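You operate a simulated robot arm through the tools that you are given. There is no shell and no other tool. Be economical: measure what you need, move in short steps, check, and stop when the job is done.

You run a simulated two-armed robot. Do the job below in one go: nothing can be reset, and whatever is moved stays where it is left.

## Task
Test the red button: start the machine, hit it, free it and reset.
Fine: it ends on READY; leave the dials and the black button.

Only the result counts: the job must be done as asked and must still hold three seconds after the hand-in. Knocking over, shifting, dropping, spilling or breaking anything else fails it.

## Robot
Two 7-joint arms with fingered hands on one trunk that stands fixed in place. Base frame: the origin is at the foot of the trunk, x ahead of it, y to its left, z up. Lengths are in mm, angles in degrees, forces in N, time in s.
The left shoulder is at [60, 177, 975], the right one opposite. Payload 4 kg a hand.
The tool frame of a hand sits at the grasp point between the pads (the TCP): z along the fingers, y along the line on which they close. The tips reach 37 mm beyond it. The gripper opens to 124 mm. The gripper's body begins 43 mm behind the TCP. The gripper is a hand of 3 fingers: y runs from the thumb to the fingers, the wrist lies at [-15, -108, -202] in the tool frame.
Orientation is told as [roll, pitch, yaw] about the base's x, y, z axes, in that order, counted from this pose: with the fingers straight down and the wrist toward the robot, the tool's x, y and z point along [0, 1, 0], [1, 0, 0] and [0, 0, -1] of the base frame.

## Interface
- The arms move only by the tool arm_command. It takes "left_steps", "right_steps" or both (then of equal length, played together; a hand with none holds still); each is a list of rows, each an object of numbers (a shift or turn left out is 0): "x", "y", "z": the shift along the tool's x, y, z in mm; "wx", "wy", "wz": the turn, a rotation vector about the tool's x, y, z in degrees. In form: [{"x": .., "y": .., "z": .., "wx": .., "wy": .., "wz": ..}, ...]. A call has 1 to 20 rows; each row shifts and turns the commanded pose from where the row before left it, along the tool's axes as they then stand. A row lasts 0.2 s, in which the tool goes at most 50 mm and 8.6 degrees; a call with a longer step from one row to the next is refused whole. A pose out of reach is approached as far as the arm can. The call stops where the force on the tool passes 40 N (or 10 N more than at its start, if that is more) or the arm is blocked; 0.2 s more then pass. In this call time passes only in rows, and 0.2 s behind the last. The reply holds the time, the measured pose of the TCP, the force on the tool along the base axes, the opening and the grip force, in the units named above and with some noise, with the torque about the TCP (base axes, N m) and any sound that the robot's microphone picked up.
- Cameras (640 x 400 px; columns grow to the right, rows downward): "scene" is now at [61, -2.8, 1643.7]; the picture's right is [-0.05, -1.00, 0.00], its down [-0.50, 0.02, -0.87] and it looks along [0.87, -0.04, -0.50] (base axes); focal length 370 px, centre (320, 200). "left" rides on the left gripper at [-64, -76, -137] in its tool frame; the picture's right is [-0.84, -0.26, 0.48], its down [0.48, -0.76, 0.43] and it looks along [0.26, 0.60, 0.76] (tool axes); focal length 256 px, centre (320, 200). "right" rides on the right gripper at [64, -76, -137] in its tool frame; the picture's right is [-0.84, 0.26, -0.48], its down [-0.48, -0.76, 0.43] and it looks along [-0.26, 0.60, 0.76] (tool axes); focal length 256 px, centre (320, 200). There is no depth. A picture from a camera that has moved, and an enlarged one, comes with that camera's place and axes in the base frame and with its lens.
- capture(camera): a new picture of that camera. The clock stands still meanwhile.
- move_column(by): slides the trunk up (or, below 0, down) by that many mm; the arms and the scene camera ride with it, the base frame stays. It gives what a move gives, with no picture.
- finger_targets(index, middle, thumb_bend, thumb_turn, hand): sets how far each is bent, from 0 (flat) to 1 (curled in); at 0.3 the hand is open as for a grip, at 0.7 the pads meet at the TCP. One left out holds its place. A second passes; each finger stops where it meets its share of the squeeze, and holds until it gets a number again. It is the only way to open and close the hand. It gives what a move gives, with no picture; readings hold the bend of each and the force on the fingers (four entries, about 0 where the hand has none), thumb and palm. thumb_turn goes from beside the hand (0) to across from the fingers (1), as for a grip.
- aim_head(pan, tilt): turns the head with the scene camera to pan (to the left, within 86 degrees either way) and tilt (down, from -29 to 69), counted from straight ahead of the robot. It gives what a move gives.
- enlarge(camera, box): a new picture of the part [left, top, right, bottom] of that camera's present view, enlarged. The clock stands still meanwhile.
- hand_in(): hands the job in; it is judged then, once.

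Go step by step. Nothing tells you positions but the pictures and the camera data: compare them with the known pose of the tool, close in by small moves and look again before you grip or let go. The budget is 120 turns and 94 pictures, counting those below and the enlarged ones. Unless the task says otherwise, let go and move clear before handing in, and close with one line.

The tools are called after "Emit:" as name(argument=value, ...) on one line, values as JSON. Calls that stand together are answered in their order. arm_command: Moves the arms, as the interface text tells. Its arguments: {"type":"object","properties":{"left_steps":{"type":"array","items":{"type":"object","properties":{"x":{"type":"number"},"y":{"type":"number"},"z":{"type":"number"},"wx":{"type":"number"},"wy":{"type":"number"},"wz":{"type":"number"}}}},"right_steps":{"type":"array","items":{"type":"object","properties":{"x":{"type":"number"},"y":{"type":"number"},"z":{"type":"number"},"wx":{"type":"number"},"wy":{"type":"number"},"wz":{"type":"number"}}}}},"required":[]} The other tools are called the same way: move_column (by) slides the trunk up or down; finger_targets (index, middle, thumb_bend, thumb_turn, hand) moves the fingers one by one; aim_head (pan, tilt) turns the head that bears the scene camera; capture (camera) takes a picture; enlarge (camera, box) takes an enlarged picture of a part of a camera's view; hand_in () hands the job in.

At the start:

```text
clock: 0.0
left_ee_pos: [564.7, 254.9, 1400.6]
left_ee_rot: [0.0, -0.1, -0.1]
left_wrist_force: [-0.2, 0.3, -0.3]
left_wrist_torque: [-0.01, 0.01, 0.01]
left_width: 123.9
left_grip_force: 0.0
left_shape: jaw
left_bend: [0.3, 0.3, 0.3, 0.98]
left_finger forces: [0.1, 0.0, 0.0, 0.0, 0.0, 0.1]
right_ee_pos: [644.7, -340.1, 1326.5]
right_ee_rot: [-0.1, 0.1, 0.0]
right_wrist_force: [0.2, 0.7, 0.4]
right_wrist_torque: [-0.01, -0.01, 0.03]
right_width: 123.9
right_grip_force: 0.1
right_shape: jaw
right_bend: [0.3, 0.3, 0.3, 0.98]
right_finger forces: [0.0, 0.0, 0.0, 0.1, 0.0, 0.0]
trunk travel left (down, up): [-500.0, 90.0]
head pan, tilt: [-2.6, 29.8]
```

scene: 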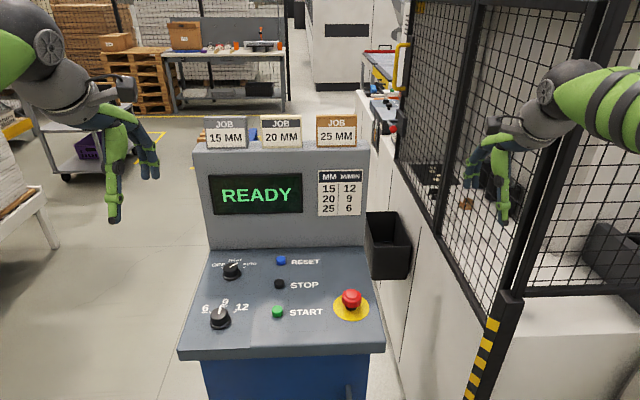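
right: 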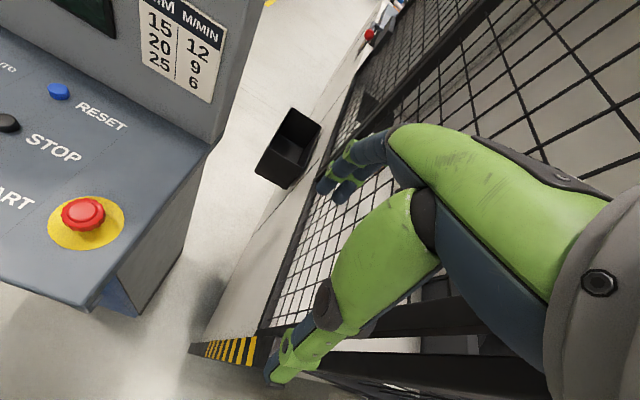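
left: 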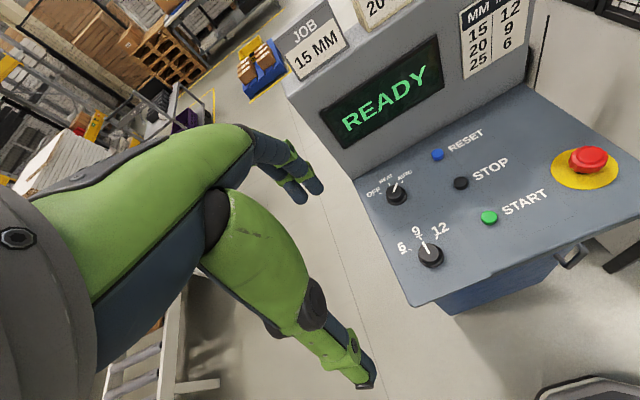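

I see a console with START, STOP, RESET and a red mushroom button; I place START near [671, 64, 1003], RESET near [852, 66, 1003] and the red button near [681, -103, 1031]. I'll look at them enlarged first.

Emit:
enlarge(camera="scene", box=[180, 240, 400, 377])

Emit:
enlarge(camera="right", box=[0, 140, 200, 265])

Emit:
enlarge(camera="left", box=[340, 100, 640, 288])

```text
2.91 times, centred on (290, 308) of scene
camera zoom: at [61.0, -2.8, 1643.7], right [-0.05, -1.0, 0.0], down [-0.5, 0.02, -0.87], along [0.87, -0.04, -0.5], focal length 1077 px, centre (407, -116)
```

zoom: 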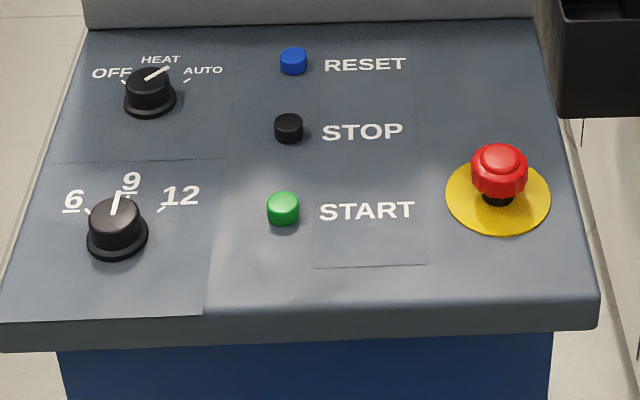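

```text
3.20 times, centred on (100, 202) of right
camera zoom: at [568.2, -277.9, 1463.4], right [0.26, -0.84, 0.48], down [-0.76, -0.48, -0.43], along [0.6, -0.26, -0.76], focal length 819 px, centre (1024, 192)
```

zoom: 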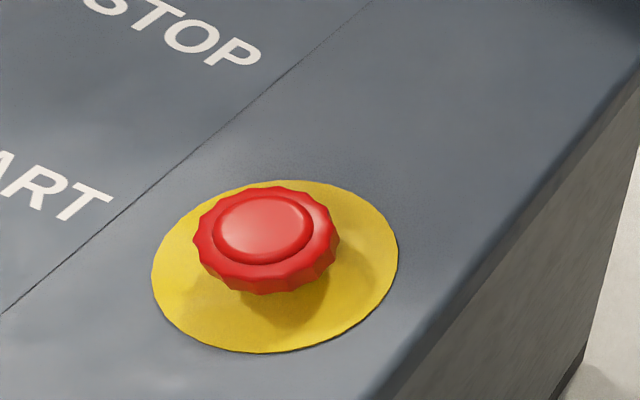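

```text
2.13 times, centred on (490, 194) of left
camera zoom: at [488.8, 190.9, 1536.5], right [-0.26, -0.84, -0.48], down [-0.76, 0.48, -0.43], along [0.6, 0.26, -0.76], focal length 545 px, centre (-42, 213)
```

zoom: 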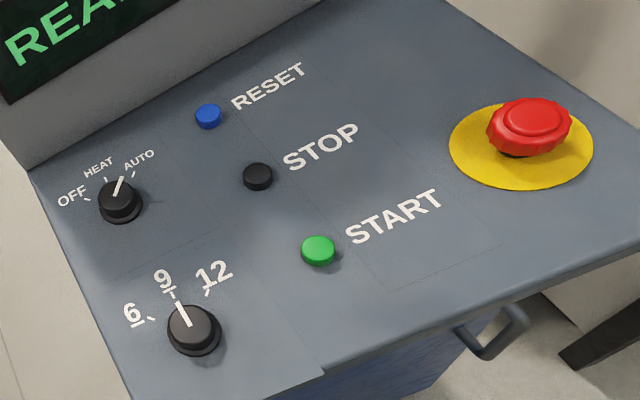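

The red button has a fluted head, so it probably frees by a twist. I'll close the left hand into a pointer for START/RESET and look where its tips are.

Emit:
finger_targets(hand="left", index=0.7, middle=0.7, thumb_bend=0.7)

Emit:
capture(camera="left")

Emit:
enlarge(camera="scene", box=[40, 80, 240, 205])

```text
clock: 1.0
left_ee_pos: [564.4, 254.4, 1400.0]
left_ee_rot: [0.0, -0.1, 0.0]
left_wrist_force: [0.1, 0.0, -0.1]
left_wrist_torque: [-0.06, -0.03, 0.03]
left_width: 1.2
left_grip_force: 0.0
left_shape: fingers
left_bend: [0.7, 0.7, 0.7, 0.98]
left_finger forces: [0.1, 0.1, 0.0, 0.0, 0.1, 0.1]
right_ee_pos: [644.0, -341.0, 1324.2]
right_ee_rot: [0.0, 0.0, -0.1]
right_wrist_force: [-0.1, 0.1, -0.5]
right_wrist_torque: [-0.03, 0.03, 0.01]
right_width: 123.2
right_grip_force: 0.0
right_shape: jaw
right_bend: [0.3, 0.3, 0.3, 0.98]
right_finger forces: [0.1, 0.0, 0.0, 0.0, 0.0, 0.0]
trunk travel left (down, up): [-500.0, 90.0]
head pan, tilt: [-2.6, 29.8]
```

```text
87 pictures are left
camera left: at [488.9, 191.0, 1536.5], right [-0.26, -0.84, -0.48], down [-0.76, 0.48, -0.43], along [0.6, 0.26, -0.76], focal length 256 px, centre (320, 200)
```

left: 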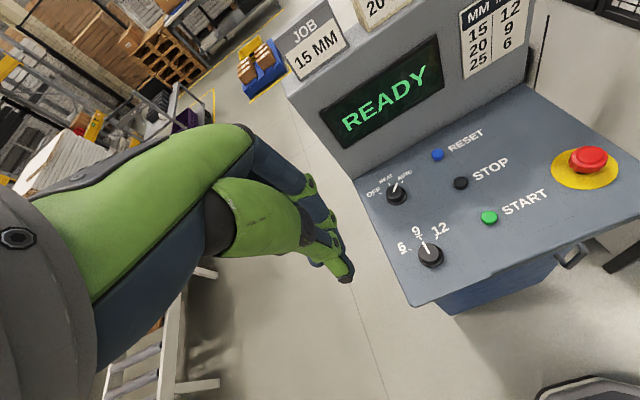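

```text
3.20 times, centred on (140, 142) of scene
camera zoom: at [61.0, -2.8, 1643.7], right [-0.05, -1.0, 0.0], down [-0.5, 0.02, -0.87], along [0.87, -0.04, -0.5], focal length 1185 px, centre (896, 384)
```

zoom: 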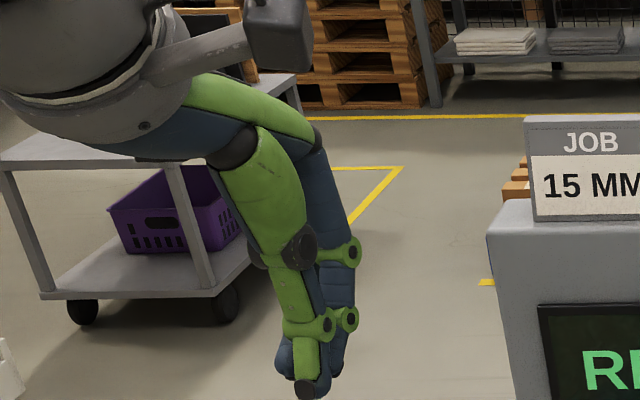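

The closed left tip sits right under its TCP, about 38 mm below. I'll bring it over START, stopping about 75 mm above it.

Emit:
arm_command(left_steps=[{"x": -38, "y": 21}, {"x": -38, "y": 21}, {"x": -38, "y": 21}, {"x": -38, "y": 21}, {"x": -38, "y": 22}, {"z": 40}, {"z": 40}, {"z": 40}, {"z": 40}, {"z": 40}, {"z": 40}, {"z": 40}])

Emit:
capture(camera="left")

Emit:
capture(camera="scene")

Emit:
capture(camera="right")

```text
clock: 3.6
left_ee_pos: [671.3, 62.5, 1119.1]
left_ee_rot: [0.0, 0.0, 0.0]
left_wrist_force: [0.0, -0.7, 0.2]
left_wrist_torque: [-0.02, -0.01, -0.01]
left_width: 1.1
left_grip_force: 0.1
left_shape: fingers
left_bend: [0.7, 0.7, 0.7, 0.98]
left_finger forces: [0.1, 0.0, 0.0, 0.0, 0.1, 0.0]
right_ee_pos: [644.8, -341.4, 1326.4]
right_ee_rot: [0.0, -0.1, 0.1]
right_wrist_force: [0.0, -0.6, -0.4]
right_wrist_torque: [0.01, -0.01, -0.01]
right_width: 123.5
right_grip_force: 0.1
right_shape: jaw
right_bend: [0.3, 0.3, 0.3, 0.98]
right_finger forces: [0.0, 0.0, 0.1, 0.1, 0.0, 0.0]
trunk travel left (down, up): [-500.0, 90.0]
head pan, tilt: [-2.6, 29.8]
```

```text
85 pictures are left
camera left: at [594.4, -1.4, 1255.0], right [-0.26, -0.84, -0.48], down [-0.76, 0.48, -0.43], along [0.6, 0.25, -0.76], focal length 256 px, centre (320, 200)
```

left: 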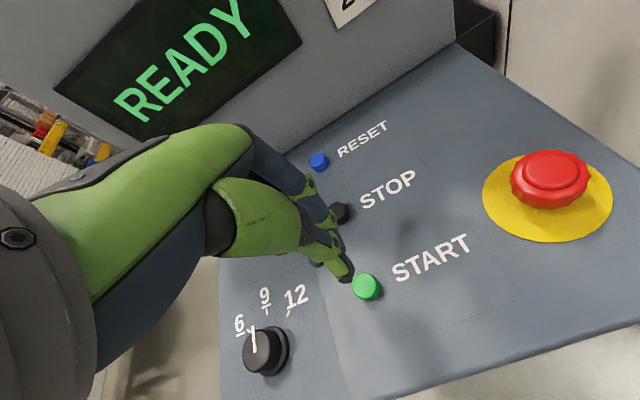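

```text
84 pictures are left
camera scene: at [61.4, -3.2, 1643.7], right [-0.05, -1.0, 0.0], down [-0.5, 0.02, -0.87], along [0.87, -0.04, -0.5], focal length 370 px, centre (320, 200)
```

scene: 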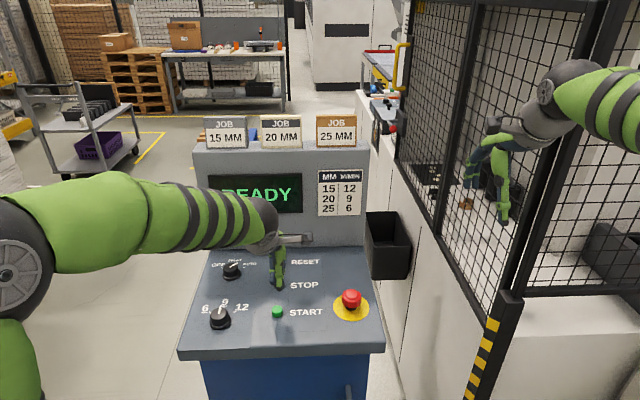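

```text
83 pictures are left
camera right: at [568.6, -278.2, 1463.1], right [0.26, -0.84, 0.48], down [-0.76, -0.48, -0.43], along [0.6, -0.26, -0.76], focal length 256 px, centre (320, 200)
```

right: 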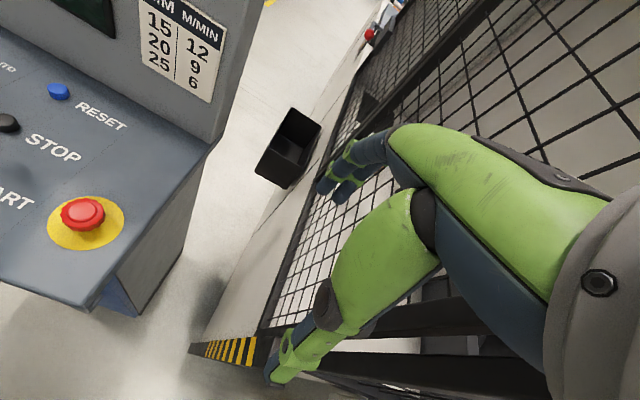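

The tip is close over START; I take START as [670, 64] with its top near 1005. I'll trim and go down most of the way, then look.

Emit:
arm_command(left_steps=[{"x": 4, "y": 2, "z": 25}, {"z": 25}])

Emit:
enlarge(camera="left", box=[270, 200, 470, 325])

Emit:
enlarge(camera="scene", box=[200, 240, 360, 340])

```text
clock: 4.2
left_ee_pos: [673.8, 67.4, 1071.9]
left_ee_rot: [0.0, 0.0, 0.0]
left_wrist_force: [0.3, -0.4, 0.2]
left_wrist_torque: [0.02, -0.04, 0.01]
left_width: 1.2
left_grip_force: 0.1
left_shape: fingers
left_bend: [0.7, 0.7, 0.7, 0.98]
left_finger forces: [0.1, 0.1, 0.0, 0.0, 0.0, 0.0]
right_ee_pos: [644.7, -340.4, 1326.3]
right_ee_rot: [0.0, 0.1, 0.0]
right_wrist_force: [-0.3, -0.6, -0.1]
right_wrist_torque: [0.01, -0.02, 0.02]
right_width: 123.5
right_grip_force: 0.1
right_shape: jaw
right_bend: [0.3, 0.3, 0.3, 0.98]
right_finger forces: [0.0, 0.0, 0.0, 0.0, 0.0, 0.1]
trunk travel left (down, up): [-500.0, 90.0]
head pan, tilt: [-2.6, 29.8]
```

```text
3.20 times, centred on (370, 262) of left
camera zoom: at [597.2, 4.7, 1207.9], right [-0.26, -0.84, -0.48], down [-0.76, 0.48, -0.43], along [0.6, 0.26, -0.76], focal length 819 px, centre (160, 0)
```

zoom: 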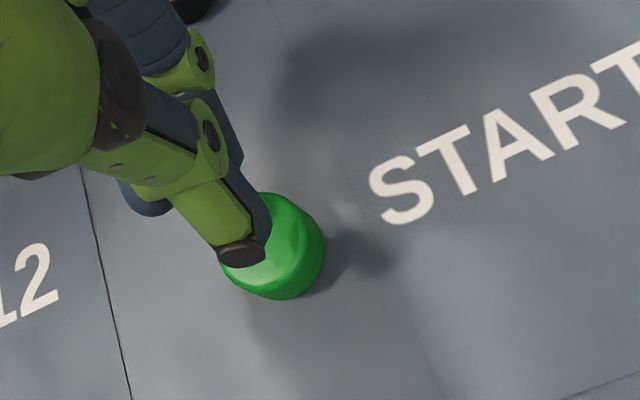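

```text
4.00 times, centred on (280, 290) of scene
camera zoom: at [61.1, -3.0, 1643.7], right [-0.05, -1.0, 0.0], down [-0.5, 0.02, -0.87], along [0.87, -0.04, -0.5], focal length 1481 px, centre (480, -160)
```

zoom: 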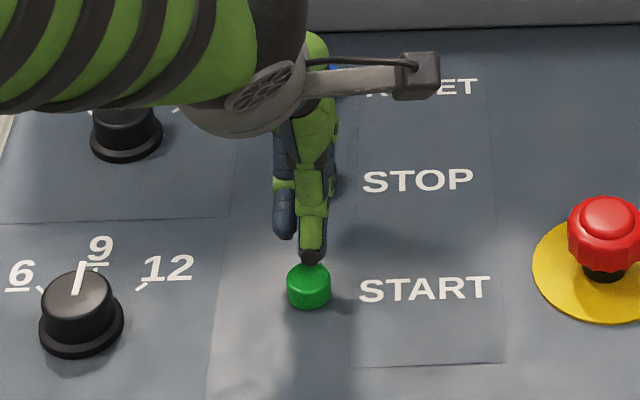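

The tip lines up over START. I'll press gently in small steps.

Emit:
arm_command(left_steps=[{"z": 10}, {"z": 5}, {"z": 3}, {"z": 3}, {"z": 3}, {"z": 3}])

Emit:
enlarge(camera="left", box=[270, 200, 470, 325])

Emit:
capture(camera="scene")

```text
clock: 5.6
left_ee_pos: [672.8, 69.3, 1045.3]
left_ee_rot: [-0.1, -0.3, 0.0]
left_wrist_force: [-1.1, 0.1, 16.0]
left_wrist_torque: [-0.07, 0.16, -0.04]
left_width: 1.4
left_grip_force: 8.5
left_shape: fingers
left_bend: [0.7, 0.7, 0.7, 0.98]
left_finger forces: [0.0, 0.0, 0.0, 0.0, 16.4, 0.1]
right_ee_pos: [643.9, -340.9, 1326.6]
right_ee_rot: [0.1, -0.2, 0.1]
right_wrist_force: [-0.4, 0.3, -0.1]
right_wrist_torque: [0.0, -0.02, 0.05]
right_width: 123.8
right_grip_force: 0.0
right_shape: jaw
right_bend: [0.3, 0.3, 0.3, 0.98]
right_finger forces: [0.0, 0.0, 0.0, 0.0, 0.0, 0.0]
trunk travel left (down, up): [-500.0, 90.0]
head pan, tilt: [-2.6, 29.8]
heard: click
```

```text
3.20 times, centred on (370, 262) of left
camera zoom: at [596.3, 4.8, 1181.0], right [-0.26, -0.84, -0.48], down [-0.76, 0.48, -0.44], along [0.6, 0.25, -0.76], focal length 819 px, centre (160, 0)
```

zoom: 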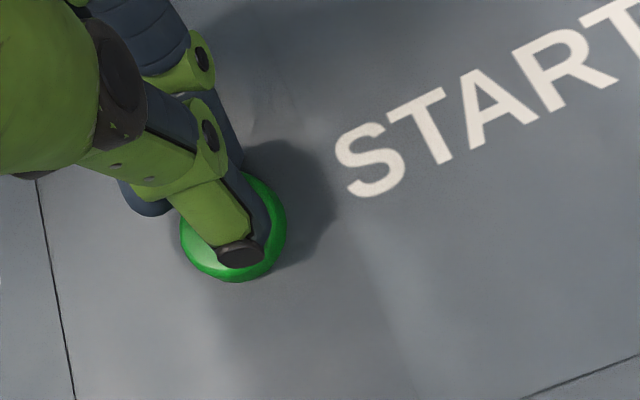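

```text
79 pictures are left
camera scene: at [59.6, -2.9, 1644.1], right [-0.05, -1.0, 0.0], down [-0.5, 0.02, -0.87], along [0.87, -0.04, -0.5], focal length 370 px, centre (320, 200)
```

scene: 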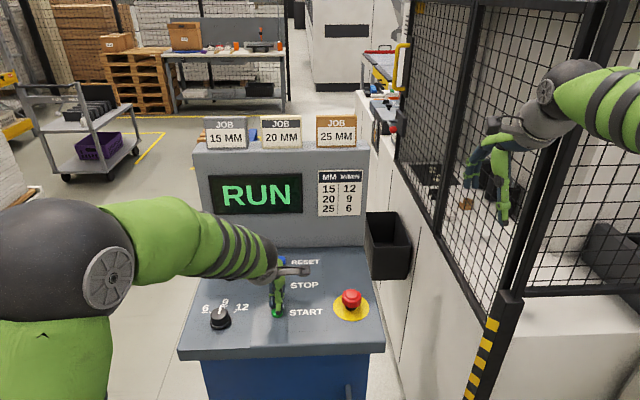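

The display now reads RUN. I'll lift the left hand away to its side and bring the right hand, closed, above the red button.

Emit:
arm_command(left_steps=[{"z": -40}, {"z": -40}, {"z": -40}, {"z": -40}, {"x": 40}, {"x": 40}, {"x": 40}, {"x": 40}, {"x": 40}], right_steps=[{}, {}, {}, {}, {"x": 47, "y": 7}, {"x": 47, "y": 7}, {"x": 48, "y": 7}, {"x": 48, "y": 7}, {"x": 47, "y": 8}])

Emit:
finger_targets(hand="right", index=0.7, middle=0.7, thumb_bend=0.7)

Emit:
capture(camera="right")

Emit:
capture(camera="scene")

```text
clock: 7.6
left_ee_pos: [675.0, 272.8, 1200.0]
left_ee_rot: [-0.1, -0.1, 0.0]
left_wrist_force: [0.1, 0.5, -0.4]
left_wrist_torque: [-0.05, -0.01, -0.02]
left_width: 1.3
left_grip_force: 0.0
left_shape: fingers
left_bend: [0.7, 0.7, 0.7, 0.98]
left_finger forces: [0.1, 0.0, 0.0, 0.0, 0.0, 0.1]
right_ee_pos: [679.9, -99.3, 1327.4]
right_ee_rot: [-0.1, 0.0, -0.1]
right_wrist_force: [-0.2, -0.2, 0.6]
right_wrist_torque: [-0.02, 0.03, -0.01]
right_width: 123.7
right_grip_force: 0.0
right_shape: jaw
right_bend: [0.3, 0.3, 0.3, 0.98]
right_finger forces: [0.1, 0.0, 0.0, 0.1, 0.0, 0.0]
trunk travel left (down, up): [-500.0, 90.0]
head pan, tilt: [-2.6, 29.8]
```

```text
clock: 8.6
left_ee_pos: [673.7, 270.3, 1200.3]
left_ee_rot: [-0.1, 0.1, 0.1]
left_wrist_force: [0.5, -1.4, -0.4]
left_wrist_torque: [0.0, -0.02, 0.02]
left_width: 1.4
left_grip_force: 0.1
left_shape: fingers
left_bend: [0.7, 0.7, 0.7, 0.98]
left_finger forces: [0.1, 0.0, 0.0, 0.0, 0.1, 0.1]
right_ee_pos: [681.8, -101.4, 1328.1]
right_ee_rot: [0.1, 0.0, -0.1]
right_wrist_force: [-0.3, -0.2, 0.1]
right_wrist_torque: [-0.03, -0.03, 0.0]
right_width: 1.3
right_grip_force: 0.0
right_shape: fingers
right_bend: [0.7, 0.7, 0.7, 0.98]
right_finger forces: [0.1, 0.0, 0.0, 0.0, 0.0, 0.0]
trunk travel left (down, up): [-500.0, 90.0]
head pan, tilt: [-2.6, 29.8]
```

```text
78 pictures are left
camera right: at [605.5, -39.3, 1464.7], right [0.26, -0.84, 0.48], down [-0.76, -0.48, -0.43], along [0.6, -0.26, -0.76], focal length 256 px, centre (320, 200)
```

right: 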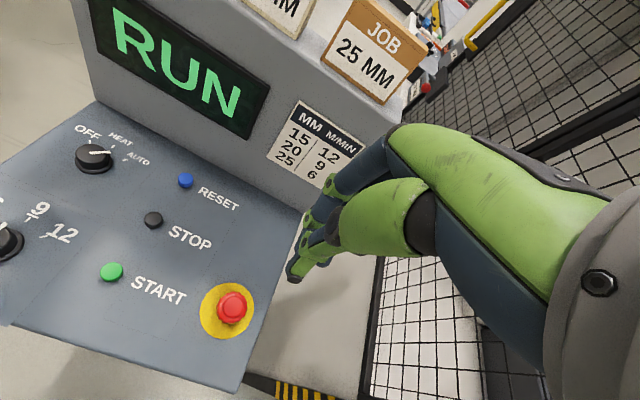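

```text
77 pictures are left
camera scene: at [61.1, -2.8, 1643.7], right [-0.05, -1.0, 0.0], down [-0.5, 0.02, -0.87], along [0.87, -0.04, -0.5], focal length 370 px, centre (320, 200)
```

scene: 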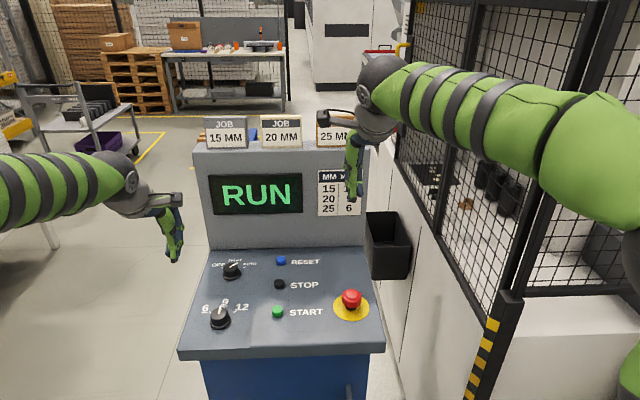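

The red button refines to about [680, -104, 1030]. I'll descend the closed right hand above it.

Emit:
arm_command(right_steps=[{"z": 42, "x": -2}, {"z": 42}, {"z": 42}, {"z": 42}, {"z": 42}])

Emit:
capture(camera="right")

Emit:
enlarge(camera="scene", box=[270, 240, 430, 340])

Emit:
capture(camera="left")

```text
clock: 9.8
left_ee_pos: [673.5, 271.2, 1199.3]
left_ee_rot: [-0.1, -0.1, 0.0]
left_wrist_force: [-0.8, -0.3, 0.3]
left_wrist_torque: [0.06, 0.01, 0.01]
left_width: 1.1
left_grip_force: 0.1
left_shape: fingers
left_bend: [0.7, 0.7, 0.7, 0.98]
left_finger forces: [0.0, 0.1, 0.0, 0.1, 0.0, 0.0]
right_ee_pos: [683.2, -106.1, 1115.6]
right_ee_rot: [0.0, -0.1, -0.1]
right_wrist_force: [0.3, 0.2, -1.0]
right_wrist_torque: [-0.02, 0.0, -0.02]
right_width: 1.5
right_grip_force: 0.0
right_shape: fingers
right_bend: [0.7, 0.7, 0.7, 0.98]
right_finger forces: [0.1, 0.1, 0.1, 0.1, 0.1, 0.1]
trunk travel left (down, up): [-500.0, 90.0]
head pan, tilt: [-2.6, 29.8]
```

```text
76 pictures are left
camera right: at [606.2, -43.9, 1252.8], right [0.26, -0.84, 0.48], down [-0.76, -0.48, -0.44], along [0.6, -0.25, -0.76], focal length 256 px, centre (320, 200)
```

right: 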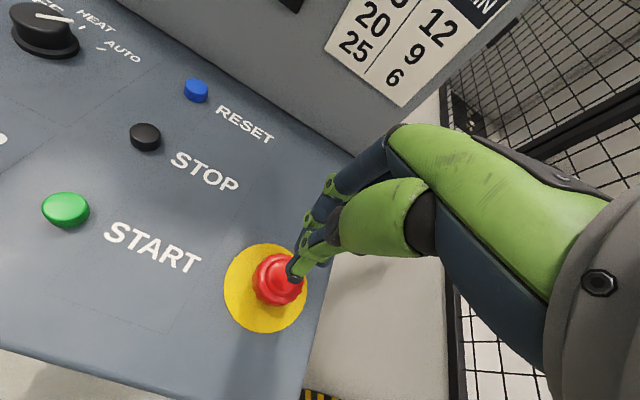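

```text
4.00 times, centred on (350, 290) of scene
camera zoom: at [61.7, -2.4, 1643.7], right [-0.05, -1.0, 0.0], down [-0.5, 0.02, -0.87], along [0.87, -0.04, -0.5], focal length 1481 px, centre (200, -160)
```

zoom: 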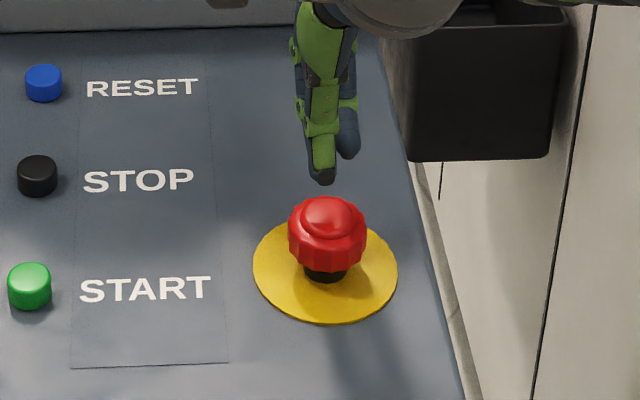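

```text
74 pictures are left
camera left: at [598.3, 207.2, 1336.2], right [-0.26, -0.84, -0.48], down [-0.76, 0.48, -0.43], along [0.6, 0.26, -0.76], focal length 256 px, centre (320, 200)
```

left: 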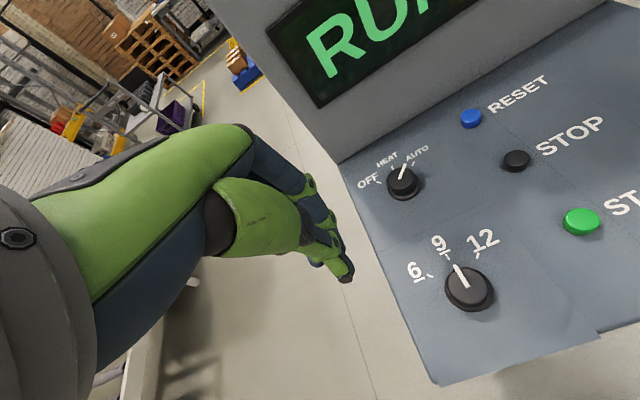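

The tip is right above the red cap. Pressing it now in small steps.

Emit:
arm_command(right_steps=[{"z": 12}, {"z": 10}, {"z": 4}, {"z": 4}, {"z": 4}, {"z": 3}, {"z": 3}, {"z": 3}, {"z": 3}])

Emit:
capture(camera="right")

Emit:
capture(camera="scene")

```text
clock: 11.8
left_ee_pos: [673.5, 271.9, 1199.6]
left_ee_rot: [0.1, 0.1, 0.0]
left_wrist_force: [-0.9, -0.3, 0.9]
left_wrist_torque: [-0.03, -0.01, -0.02]
left_width: 1.1
left_grip_force: 0.1
left_shape: fingers
left_bend: [0.7, 0.7, 0.7, 0.98]
left_finger forces: [0.0, 0.0, 0.1, 0.0, 0.1, 0.1]
right_ee_pos: [679.3, -105.3, 1070.8]
right_ee_rot: [-0.1, -0.1, 0.0]
right_wrist_force: [1.4, -0.4, 8.1]
right_wrist_torque: [0.0, 0.02, 0.02]
right_width: 1.0
right_grip_force: 4.5
right_shape: fingers
right_bend: [0.7, 0.7, 0.7, 0.98]
right_finger forces: [2.8, 0.0, 0.1, 0.1, 5.3, 0.1]
trunk travel left (down, up): [-500.0, 90.0]
head pan, tilt: [-2.6, 29.8]
heard: click
```

```text
73 pictures are left
camera right: at [603.6, -42.6, 1207.8], right [0.26, -0.84, 0.48], down [-0.76, -0.48, -0.44], along [0.6, -0.25, -0.76], focal length 256 px, centre (320, 200)
```

right: 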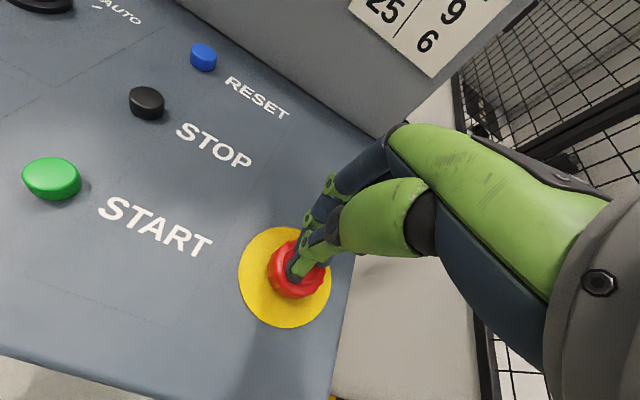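

```text
72 pictures are left
camera scene: at [60.5, -2.6, 1643.8], right [-0.05, -1.0, 0.0], down [-0.5, 0.02, -0.87], along [0.87, -0.04, -0.5], focal length 370 px, centre (320, 200)
```

scene: 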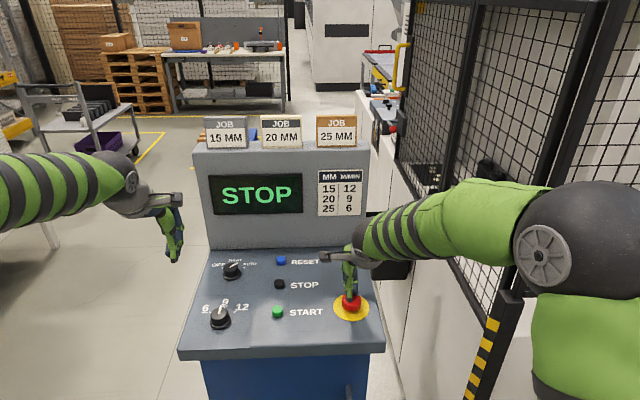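

The display reads STOP and the cap is down. I'll lift the right hand, open it, and look at the button before gripping it to free it.

Emit:
arm_command(right_steps=[{"z": -30}, {"z": -40}])

Emit:
finger_targets(hand="right", index=0.45, middle=0.45, thumb_bend=0.45)

Emit:
capture(camera="right")

Emit:
enlarge(camera="scene", box=[270, 240, 430, 340])

```text
clock: 12.4
left_ee_pos: [674.5, 270.0, 1200.2]
left_ee_rot: [0.1, 0.0, 0.0]
left_wrist_force: [-0.1, 0.6, -0.4]
left_wrist_torque: [0.04, -0.02, -0.01]
left_width: 1.3
left_grip_force: 0.0
left_shape: fingers
left_bend: [0.7, 0.7, 0.7, 0.98]
left_finger forces: [0.1, 0.0, 0.0, 0.0, 0.0, 0.0]
right_ee_pos: [679.0, -106.3, 1138.4]
right_ee_rot: [-0.1, 0.1, 0.0]
right_wrist_force: [-0.7, -0.6, 0.5]
right_wrist_torque: [-0.01, 0.01, 0.01]
right_width: 1.3
right_grip_force: 0.1
right_shape: fingers
right_bend: [0.7, 0.7, 0.7, 0.98]
right_finger forces: [0.1, 0.0, 0.0, 0.0, 0.0, 0.0]
trunk travel left (down, up): [-500.0, 90.0]
head pan, tilt: [-2.6, 29.8]
```

```text
clock: 13.4
left_ee_pos: [674.4, 271.0, 1200.5]
left_ee_rot: [0.0, 0.0, -0.1]
left_wrist_force: [0.0, 0.1, -0.1]
left_wrist_torque: [0.04, -0.01, -0.01]
left_width: 1.3
left_grip_force: 0.1
left_shape: fingers
left_bend: [0.7, 0.7, 0.7, 0.98]
left_finger forces: [0.0, 0.0, 0.1, 0.0, 0.1, 0.0]
right_ee_pos: [679.7, -106.9, 1138.2]
right_ee_rot: [0.1, -0.1, 0.1]
right_wrist_force: [-0.7, 0.0, 0.4]
right_wrist_torque: [-0.04, -0.01, 0.0]
right_width: 77.4
right_grip_force: 0.1
right_shape: fingers
right_bend: [0.45, 0.45, 0.45, 0.98]
right_finger forces: [0.0, 0.0, 0.0, 0.0, 0.0, 0.0]
trunk travel left (down, up): [-500.0, 90.0]
head pan, tilt: [-2.6, 29.8]
```

```text
71 pictures are left
camera right: at [604.0, -43.7, 1276.3], right [0.26, -0.84, 0.48], down [-0.76, -0.48, -0.43], along [0.6, -0.26, -0.76], focal length 256 px, centre (320, 200)
```

right: 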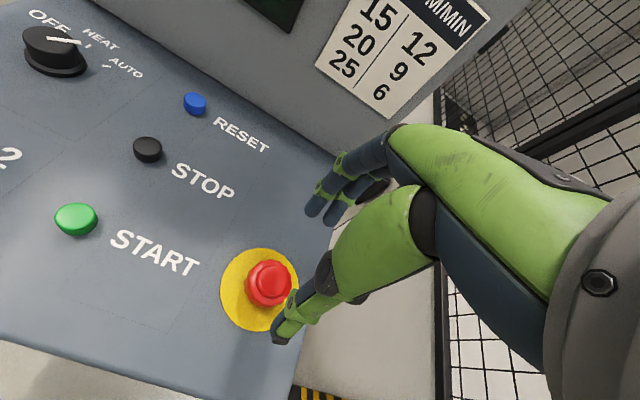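

```text
4.00 times, centred on (350, 290) of scene
camera zoom: at [61.1, -2.7, 1643.7], right [-0.05, -1.0, 0.0], down [-0.5, 0.02, -0.87], along [0.87, -0.04, -0.5], focal length 1481 px, centre (200, -160)
```

zoom: 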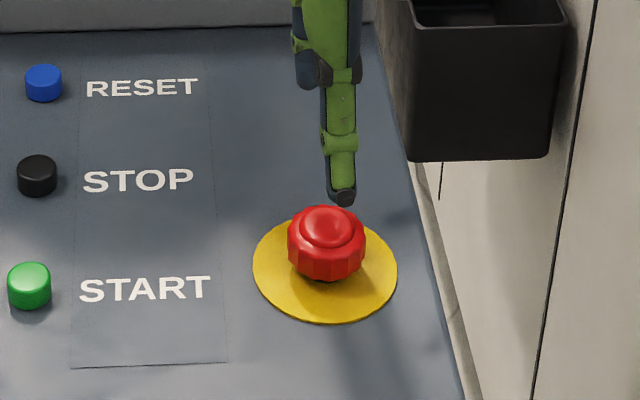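

The button stays latched low, centred near [678, -105] with the panel at about 1000. I'll lower the open hand around it and check.

Emit:
arm_command(right_steps=[{"z": 30, "x": 1}, {"z": 30}, {"z": 20}, {"z": 10}])

Emit:
capture(camera="right")

Emit:
enlarge(camera="scene", box=[270, 240, 430, 340])

```text
clock: 14.4
left_ee_pos: [674.0, 270.1, 1200.5]
left_ee_rot: [-0.1, 0.0, 0.0]
left_wrist_force: [0.0, 0.2, -0.5]
left_wrist_torque: [-0.01, 0.0, -0.02]
left_width: 1.4
left_grip_force: 0.0
left_shape: fingers
left_bend: [0.7, 0.7, 0.7, 0.98]
left_finger forces: [0.0, 0.0, 0.0, 0.0, 0.0, 0.0]
right_ee_pos: [680.7, -106.3, 1050.2]
right_ee_rot: [0.0, 0.0, 0.0]
right_wrist_force: [-0.5, 0.0, -0.5]
right_wrist_torque: [0.03, 0.03, -0.01]
right_width: 77.5
right_grip_force: 0.0
right_shape: fingers
right_bend: [0.45, 0.45, 0.45, 0.98]
right_finger forces: [0.0, 0.0, 0.0, 0.1, 0.0, 0.1]
trunk travel left (down, up): [-500.0, 90.0]
head pan, tilt: [-2.6, 29.8]
```

```text
69 pictures are left
camera right: at [605.1, -42.2, 1187.1], right [0.26, -0.84, 0.48], down [-0.76, -0.48, -0.43], along [0.6, -0.26, -0.76], focal length 256 px, centre (320, 200)
```

right: 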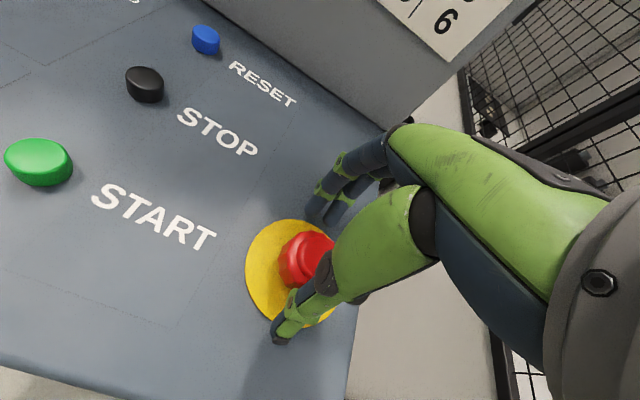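

```text
4.00 times, centred on (350, 290) of scene
camera zoom: at [61.1, -2.7, 1643.7], right [-0.05, -1.0, 0.0], down [-0.5, 0.02, -0.87], along [0.87, -0.04, -0.5], focal length 1481 px, centre (200, -160)
```

zoom: 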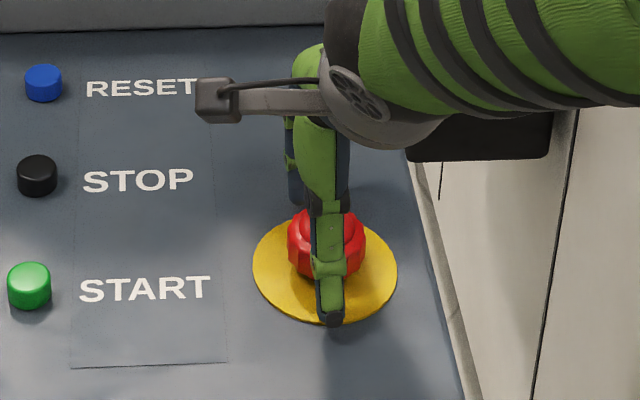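

Thumb and fingers straddle the cap. Closing on it.

Emit:
finger_targets(hand="right", index=0.7, middle=0.7, thumb_bend=0.7)

Emit:
capture(camera="right")

```text
clock: 15.4
left_ee_pos: [674.0, 270.5, 1199.2]
left_ee_rot: [0.0, 0.0, 0.0]
left_wrist_force: [0.6, 0.3, -0.4]
left_wrist_torque: [0.01, 0.01, -0.03]
left_width: 1.2
left_grip_force: 0.0
left_shape: fingers
left_bend: [0.7, 0.7, 0.7, 0.98]
left_finger forces: [0.0, 0.1, 0.0, 0.0, 0.1, 0.0]
right_ee_pos: [680.0, -105.7, 1050.3]
right_ee_rot: [0.0, 0.1, 0.0]
right_wrist_force: [-3.5, -3.7, 4.2]
right_wrist_torque: [-0.17, -0.29, 0.0]
right_width: 40.9
right_grip_force: 24.3
right_shape: fingers
right_bend: [0.61, 0.61, 0.6, 0.96]
right_finger forces: [10.1, 13.1, 0.0, 0.0, 25.0, 0.0]
trunk travel left (down, up): [-500.0, 90.0]
head pan, tilt: [-2.6, 29.8]
```

```text
67 pictures are left
camera right: at [604.6, -42.6, 1187.6], right [0.26, -0.84, 0.48], down [-0.76, -0.48, -0.43], along [0.6, -0.26, -0.76], focal length 256 px, centre (320, 200)
```

right: 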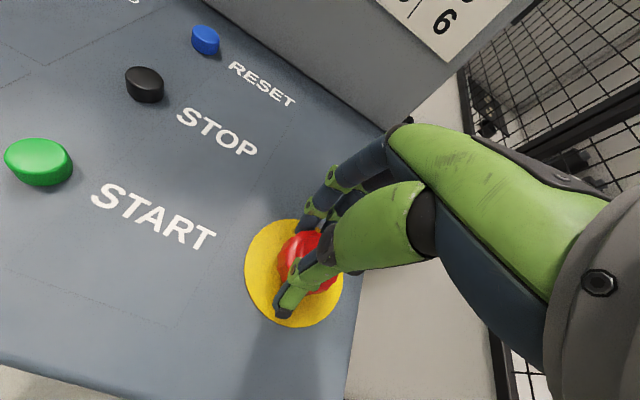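

Gripped at 41 mm. I'll twist clockwise in small steps.

Emit:
arm_command(right_steps=[{"wz": 6}, {"wz": 6}, {"wz": 6}, {"wz": 6}, {"wz": 6}])

Emit:
capture(camera="scene")

```text
clock: 16.6
left_ee_pos: [673.5, 271.1, 1200.9]
left_ee_rot: [0.1, 0.0, 0.0]
left_wrist_force: [-0.5, 0.0, 0.2]
left_wrist_torque: [0.0, 0.02, 0.04]
left_width: 1.3
left_grip_force: 0.1
left_shape: fingers
left_bend: [0.7, 0.7, 0.7, 0.98]
left_finger forces: [0.0, 0.0, 0.0, 0.1, 0.0, 0.1]
right_ee_pos: [681.0, -104.6, 1049.2]
right_ee_rot: [0.2, -0.1, -30.1]
right_wrist_force: [-2.1, -5.5, 4.3]
right_wrist_torque: [-0.43, -0.22, 0.04]
right_width: 40.3
right_grip_force: 24.3
right_shape: fingers
right_bend: [0.61, 0.61, 0.6, 0.97]
right_finger forces: [10.6, 15.5, 0.0, 0.0, 23.2, 0.0]
trunk travel left (down, up): [-500.0, 90.0]
head pan, tilt: [-2.6, 29.8]
```

```text
66 pictures are left
camera scene: at [60.4, -3.2, 1643.7], right [-0.05, -1.0, 0.0], down [-0.5, 0.02, -0.87], along [0.87, -0.04, -0.5], focal length 370 px, centre (320, 200)
```

scene: 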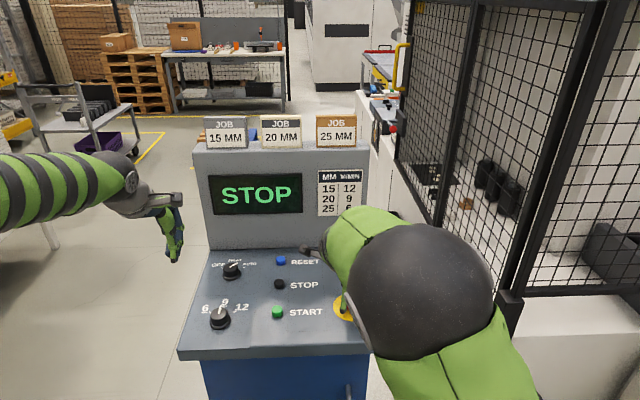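

It turns with hardly any torque, no release yet. I'll keep turning clockwise.

Emit:
arm_command(right_steps=[{"wz": 6}, {"wz": 6}, {"wz": 6}, {"wz": 6}, {"wz": 6}])

Emit:
capture(camera="right")

```text
clock: 17.8
left_ee_pos: [674.4, 272.5, 1199.5]
left_ee_rot: [0.1, 0.0, 0.0]
left_wrist_force: [-0.3, 0.2, -0.7]
left_wrist_torque: [0.0, -0.01, 0.01]
left_width: 1.2
left_grip_force: 0.1
left_shape: fingers
left_bend: [0.7, 0.7, 0.7, 0.98]
left_finger forces: [0.0, 0.0, 0.1, 0.0, 0.0, 0.0]
right_ee_pos: [681.1, -103.1, 1050.1]
right_ee_rot: [0.2, 0.0, -59.9]
right_wrist_force: [7.6, 6.2, 5.3]
right_wrist_torque: [0.11, -0.46, 0.66]
right_width: 38.7
right_grip_force: 24.6
right_shape: fingers
right_bend: [0.62, 0.6, 0.6, 1.0]
right_finger forces: [13.2, 13.5, 0.0, 0.0, 22.3, 0.1]
trunk travel left (down, up): [-500.0, 90.0]
head pan, tilt: [-2.6, 29.8]
```

```text
65 pictures are left
camera right: at [698.1, -5.9, 1187.8], right [-0.6, -0.64, 0.48], down [-0.8, 0.42, -0.44], along [0.08, -0.64, -0.76], focal length 256 px, centre (320, 200)
```

right: 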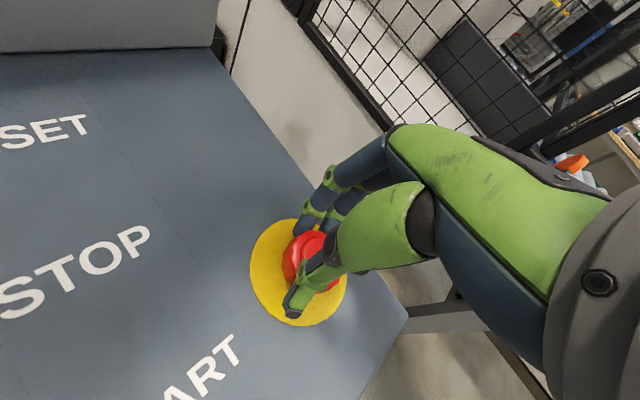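

Torque has risen to about 0.7 Nm at 60 degrees, so this may be its stop. I'll try a gentle lift from here.

Emit:
arm_command(right_steps=[{"z": -2}, {"z": -2}, {"z": -2}, {"z": -2}])

Emit:
capture(camera="right")

Emit:
capture(camera="scene")

```text
clock: 18.8
left_ee_pos: [675.0, 272.1, 1199.4]
left_ee_rot: [0.0, 0.0, 0.0]
left_wrist_force: [-1.1, 0.3, -0.3]
left_wrist_torque: [-0.01, 0.01, 0.0]
left_width: 1.4
left_grip_force: 0.1
left_shape: fingers
left_bend: [0.7, 0.7, 0.7, 0.98]
left_finger forces: [0.0, 0.1, 0.0, 0.1, 0.1, 0.0]
right_ee_pos: [682.4, -103.2, 1058.5]
right_ee_rot: [-0.1, 0.0, -60.0]
right_wrist_force: [7.1, 8.9, 1.8]
right_wrist_torque: [0.23, -0.4, 0.65]
right_width: 38.6
right_grip_force: 23.7
right_shape: fingers
right_bend: [0.62, 0.6, 0.6, 1.0]
right_finger forces: [13.7, 11.8, 0.0, 0.1, 22.2, 0.1]
trunk travel left (down, up): [-500.0, 90.0]
head pan, tilt: [-2.6, 29.8]
```

```text
64 pictures are left
camera right: at [698.5, -6.0, 1195.2], right [-0.6, -0.64, 0.48], down [-0.8, 0.42, -0.43], along [0.08, -0.65, -0.76], focal length 256 px, centre (320, 200)
```

right: 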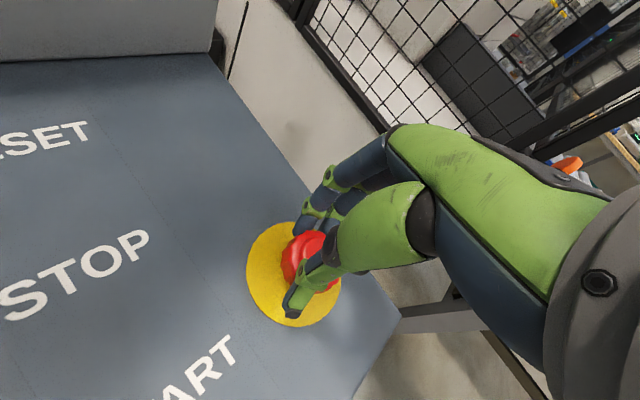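

```text
63 pictures are left
camera scene: at [61.7, -1.5, 1643.6], right [-0.05, -1.0, 0.0], down [-0.5, 0.02, -0.87], along [0.87, -0.04, -0.5], focal length 370 px, centre (320, 200)
```

scene: 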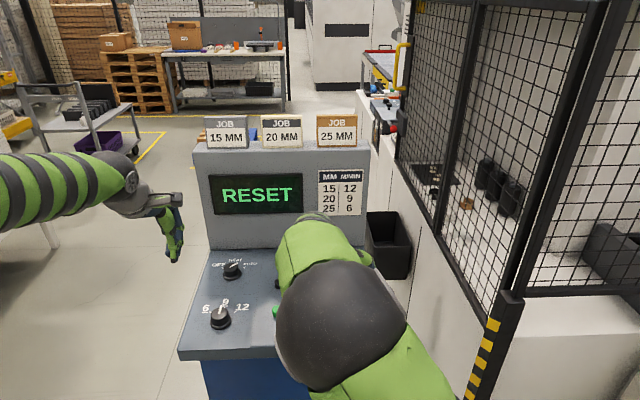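

The display now asks for RESET, so the button is free. I'll open the right hand and lift it straight off.

Emit:
finger_targets(hand="right", index=0.42, middle=0.42, thumb_bend=0.42)

Emit:
arm_command(right_steps=[{"z": -15}, {"z": -30}, {"z": -40}, {"z": -40}, {"z": -40}, {"z": -40, "wz": -8}, {"z": -40, "wz": -8}, {"wz": -8}, {"wz": -8}, {"wz": -8}, {"wz": -8}, {"wz": -8}, {"wz": -4}, {"x": -45}, {"x": -45}, {"x": -45}, {"x": -45}])

Emit:
capture(camera="scene")

Emit:
capture(camera="right")

```text
clock: 19.8
left_ee_pos: [674.2, 270.2, 1200.2]
left_ee_rot: [0.0, 0.0, 0.1]
left_wrist_force: [-0.1, -0.8, 0.5]
left_wrist_torque: [0.05, 0.0, -0.04]
left_width: 1.2
left_grip_force: 0.1
left_shape: fingers
left_bend: [0.7, 0.7, 0.7, 0.98]
left_finger forces: [0.1, 0.0, 0.0, 0.0, 0.0, 0.0]
right_ee_pos: [680.8, -104.9, 1057.8]
right_ee_rot: [0.0, -0.1, -60.0]
right_wrist_force: [0.2, 0.1, 0.0]
right_wrist_torque: [-0.02, -0.02, 0.01]
right_width: 86.8
right_grip_force: 0.1
right_shape: fingers
right_bend: [0.42, 0.42, 0.42, 0.98]
right_finger forces: [0.0, 0.0, 0.0, 0.1, 0.1, 0.0]
trunk travel left (down, up): [-500.0, 90.0]
head pan, tilt: [-2.6, 29.8]
```

```text
clock: 23.4
left_ee_pos: [674.4, 269.2, 1199.5]
left_ee_rot: [0.0, 0.0, 0.1]
left_wrist_force: [-0.1, -0.7, 0.4]
left_wrist_torque: [-0.01, 0.0, 0.07]
left_width: 1.5
left_grip_force: 0.1
left_shape: fingers
left_bend: [0.7, 0.7, 0.7, 0.98]
left_finger forces: [0.0, 0.0, 0.0, 0.0, 0.0, 0.0]
right_ee_pos: [678.8, -285.1, 1302.5]
right_ee_rot: [0.0, 0.1, 0.1]
right_wrist_force: [0.8, 0.0, 0.7]
right_wrist_torque: [0.0, 0.03, -0.01]
right_width: 87.0
right_grip_force: 0.0
right_shape: fingers
right_bend: [0.42, 0.42, 0.42, 0.98]
right_finger forces: [0.0, 0.1, 0.0, 0.1, 0.0, 0.0]
trunk travel left (down, up): [-500.0, 90.0]
head pan, tilt: [-2.6, 29.8]
```

```text
62 pictures are left
camera scene: at [61.1, -3.6, 1643.7], right [-0.05, -1.0, 0.0], down [-0.5, 0.02, -0.87], along [0.87, -0.04, -0.5], focal length 370 px, centre (320, 200)
```

scene: 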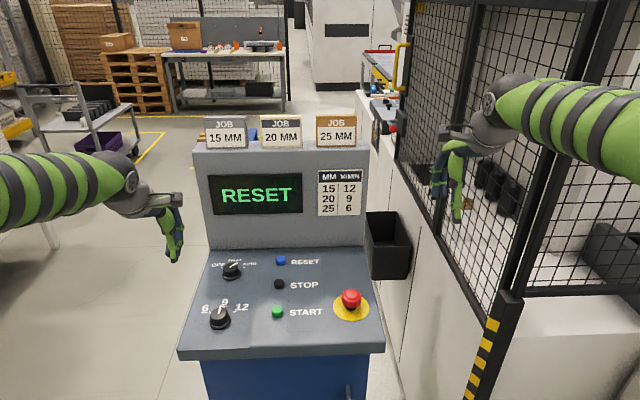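

```text
61 pictures are left
camera right: at [602.2, -223.4, 1440.5], right [0.26, -0.84, 0.48], down [-0.76, -0.48, -0.43], along [0.6, -0.25, -0.76], focal length 256 px, centre (320, 200)
```

right: 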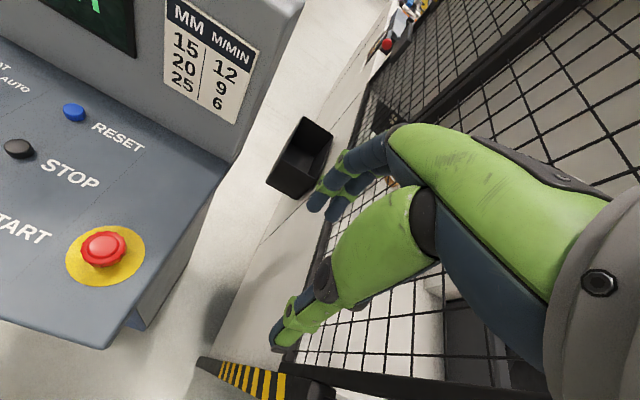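

The red button is up again and the display asks for RESET. I'll bring the left hand, tilted 20 degrees forward to stay clear of the display housing, toward the blue button and check the gap.

Emit:
arm_command(left_steps=[{"wx": -5}, {"wx": -5}, {"wx": -5}, {"wx": -5}, {"x": -41}, {"x": -41}, {"x": -41}, {"x": -41}, {"x": -40}, {"y": 39, "z": 14}, {"y": 39, "z": 14}, {"y": 40, "z": 15}, {"y": -13, "z": 37}, {"y": -14, "z": 38}])

Emit:
capture(camera="right")

Emit:
capture(camera="left")

Emit:
capture(camera="scene")

```text
clock: 26.4
left_ee_pos: [800.5, 64.7, 1121.4]
left_ee_rot: [0.2, -20.1, 0.1]
left_wrist_force: [0.2, 1.3, 0.6]
left_wrist_torque: [-0.01, -0.02, -0.01]
left_width: 1.1
left_grip_force: 0.1
left_shape: fingers
left_bend: [0.7, 0.7, 0.7, 0.98]
left_finger forces: [0.0, 0.0, 0.0, 0.0, 0.0, 0.1]
right_ee_pos: [679.9, -286.1, 1303.6]
right_ee_rot: [-0.1, 0.1, 0.0]
right_wrist_force: [0.6, -0.2, 0.5]
right_wrist_torque: [-0.04, 0.0, 0.0]
right_width: 87.0
right_grip_force: 0.1
right_shape: fingers
right_bend: [0.42, 0.42, 0.42, 0.98]
right_finger forces: [0.1, 0.0, 0.0, 0.0, 0.0, 0.0]
trunk travel left (down, up): [-500.0, 90.0]
head pan, tilt: [-2.6, 29.8]
```

```text
60 pictures are left
camera right: at [603.2, -222.4, 1440.3], right [0.26, -0.84, 0.48], down [-0.76, -0.48, -0.43], along [0.6, -0.26, -0.76], focal length 256 px, centre (320, 200)
```

right: 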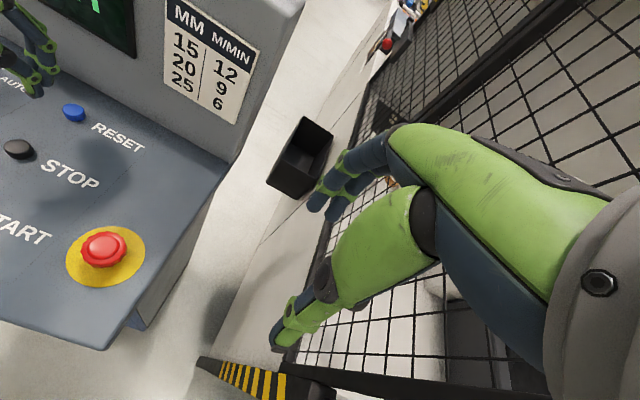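

```text
59 pictures are left
camera left: at [682.0, 0.6, 1223.3], right [-0.08, -0.84, -0.54], down [-0.57, 0.48, -0.67], along [0.82, 0.26, -0.51], focal length 256 px, centre (320, 200)
```

left: 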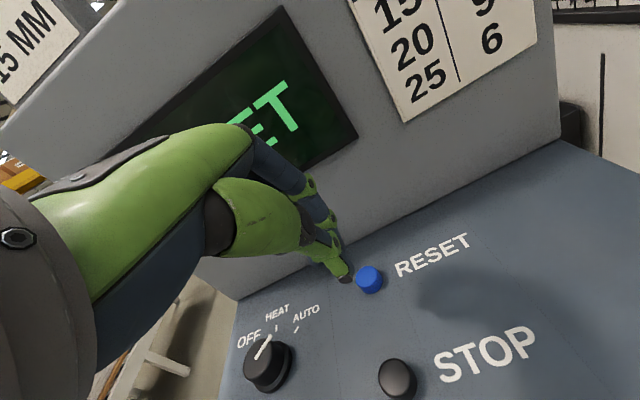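

```text
58 pictures are left
camera scene: at [62.0, -2.8, 1643.7], right [-0.05, -1.0, 0.0], down [-0.5, 0.02, -0.87], along [0.87, -0.04, -0.5], focal length 370 px, centre (320, 200)
```

scene: 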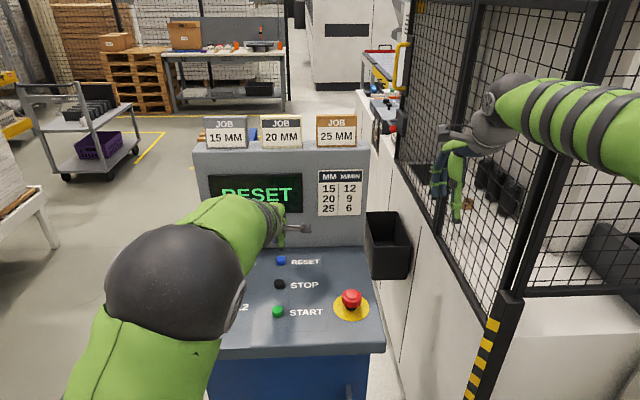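

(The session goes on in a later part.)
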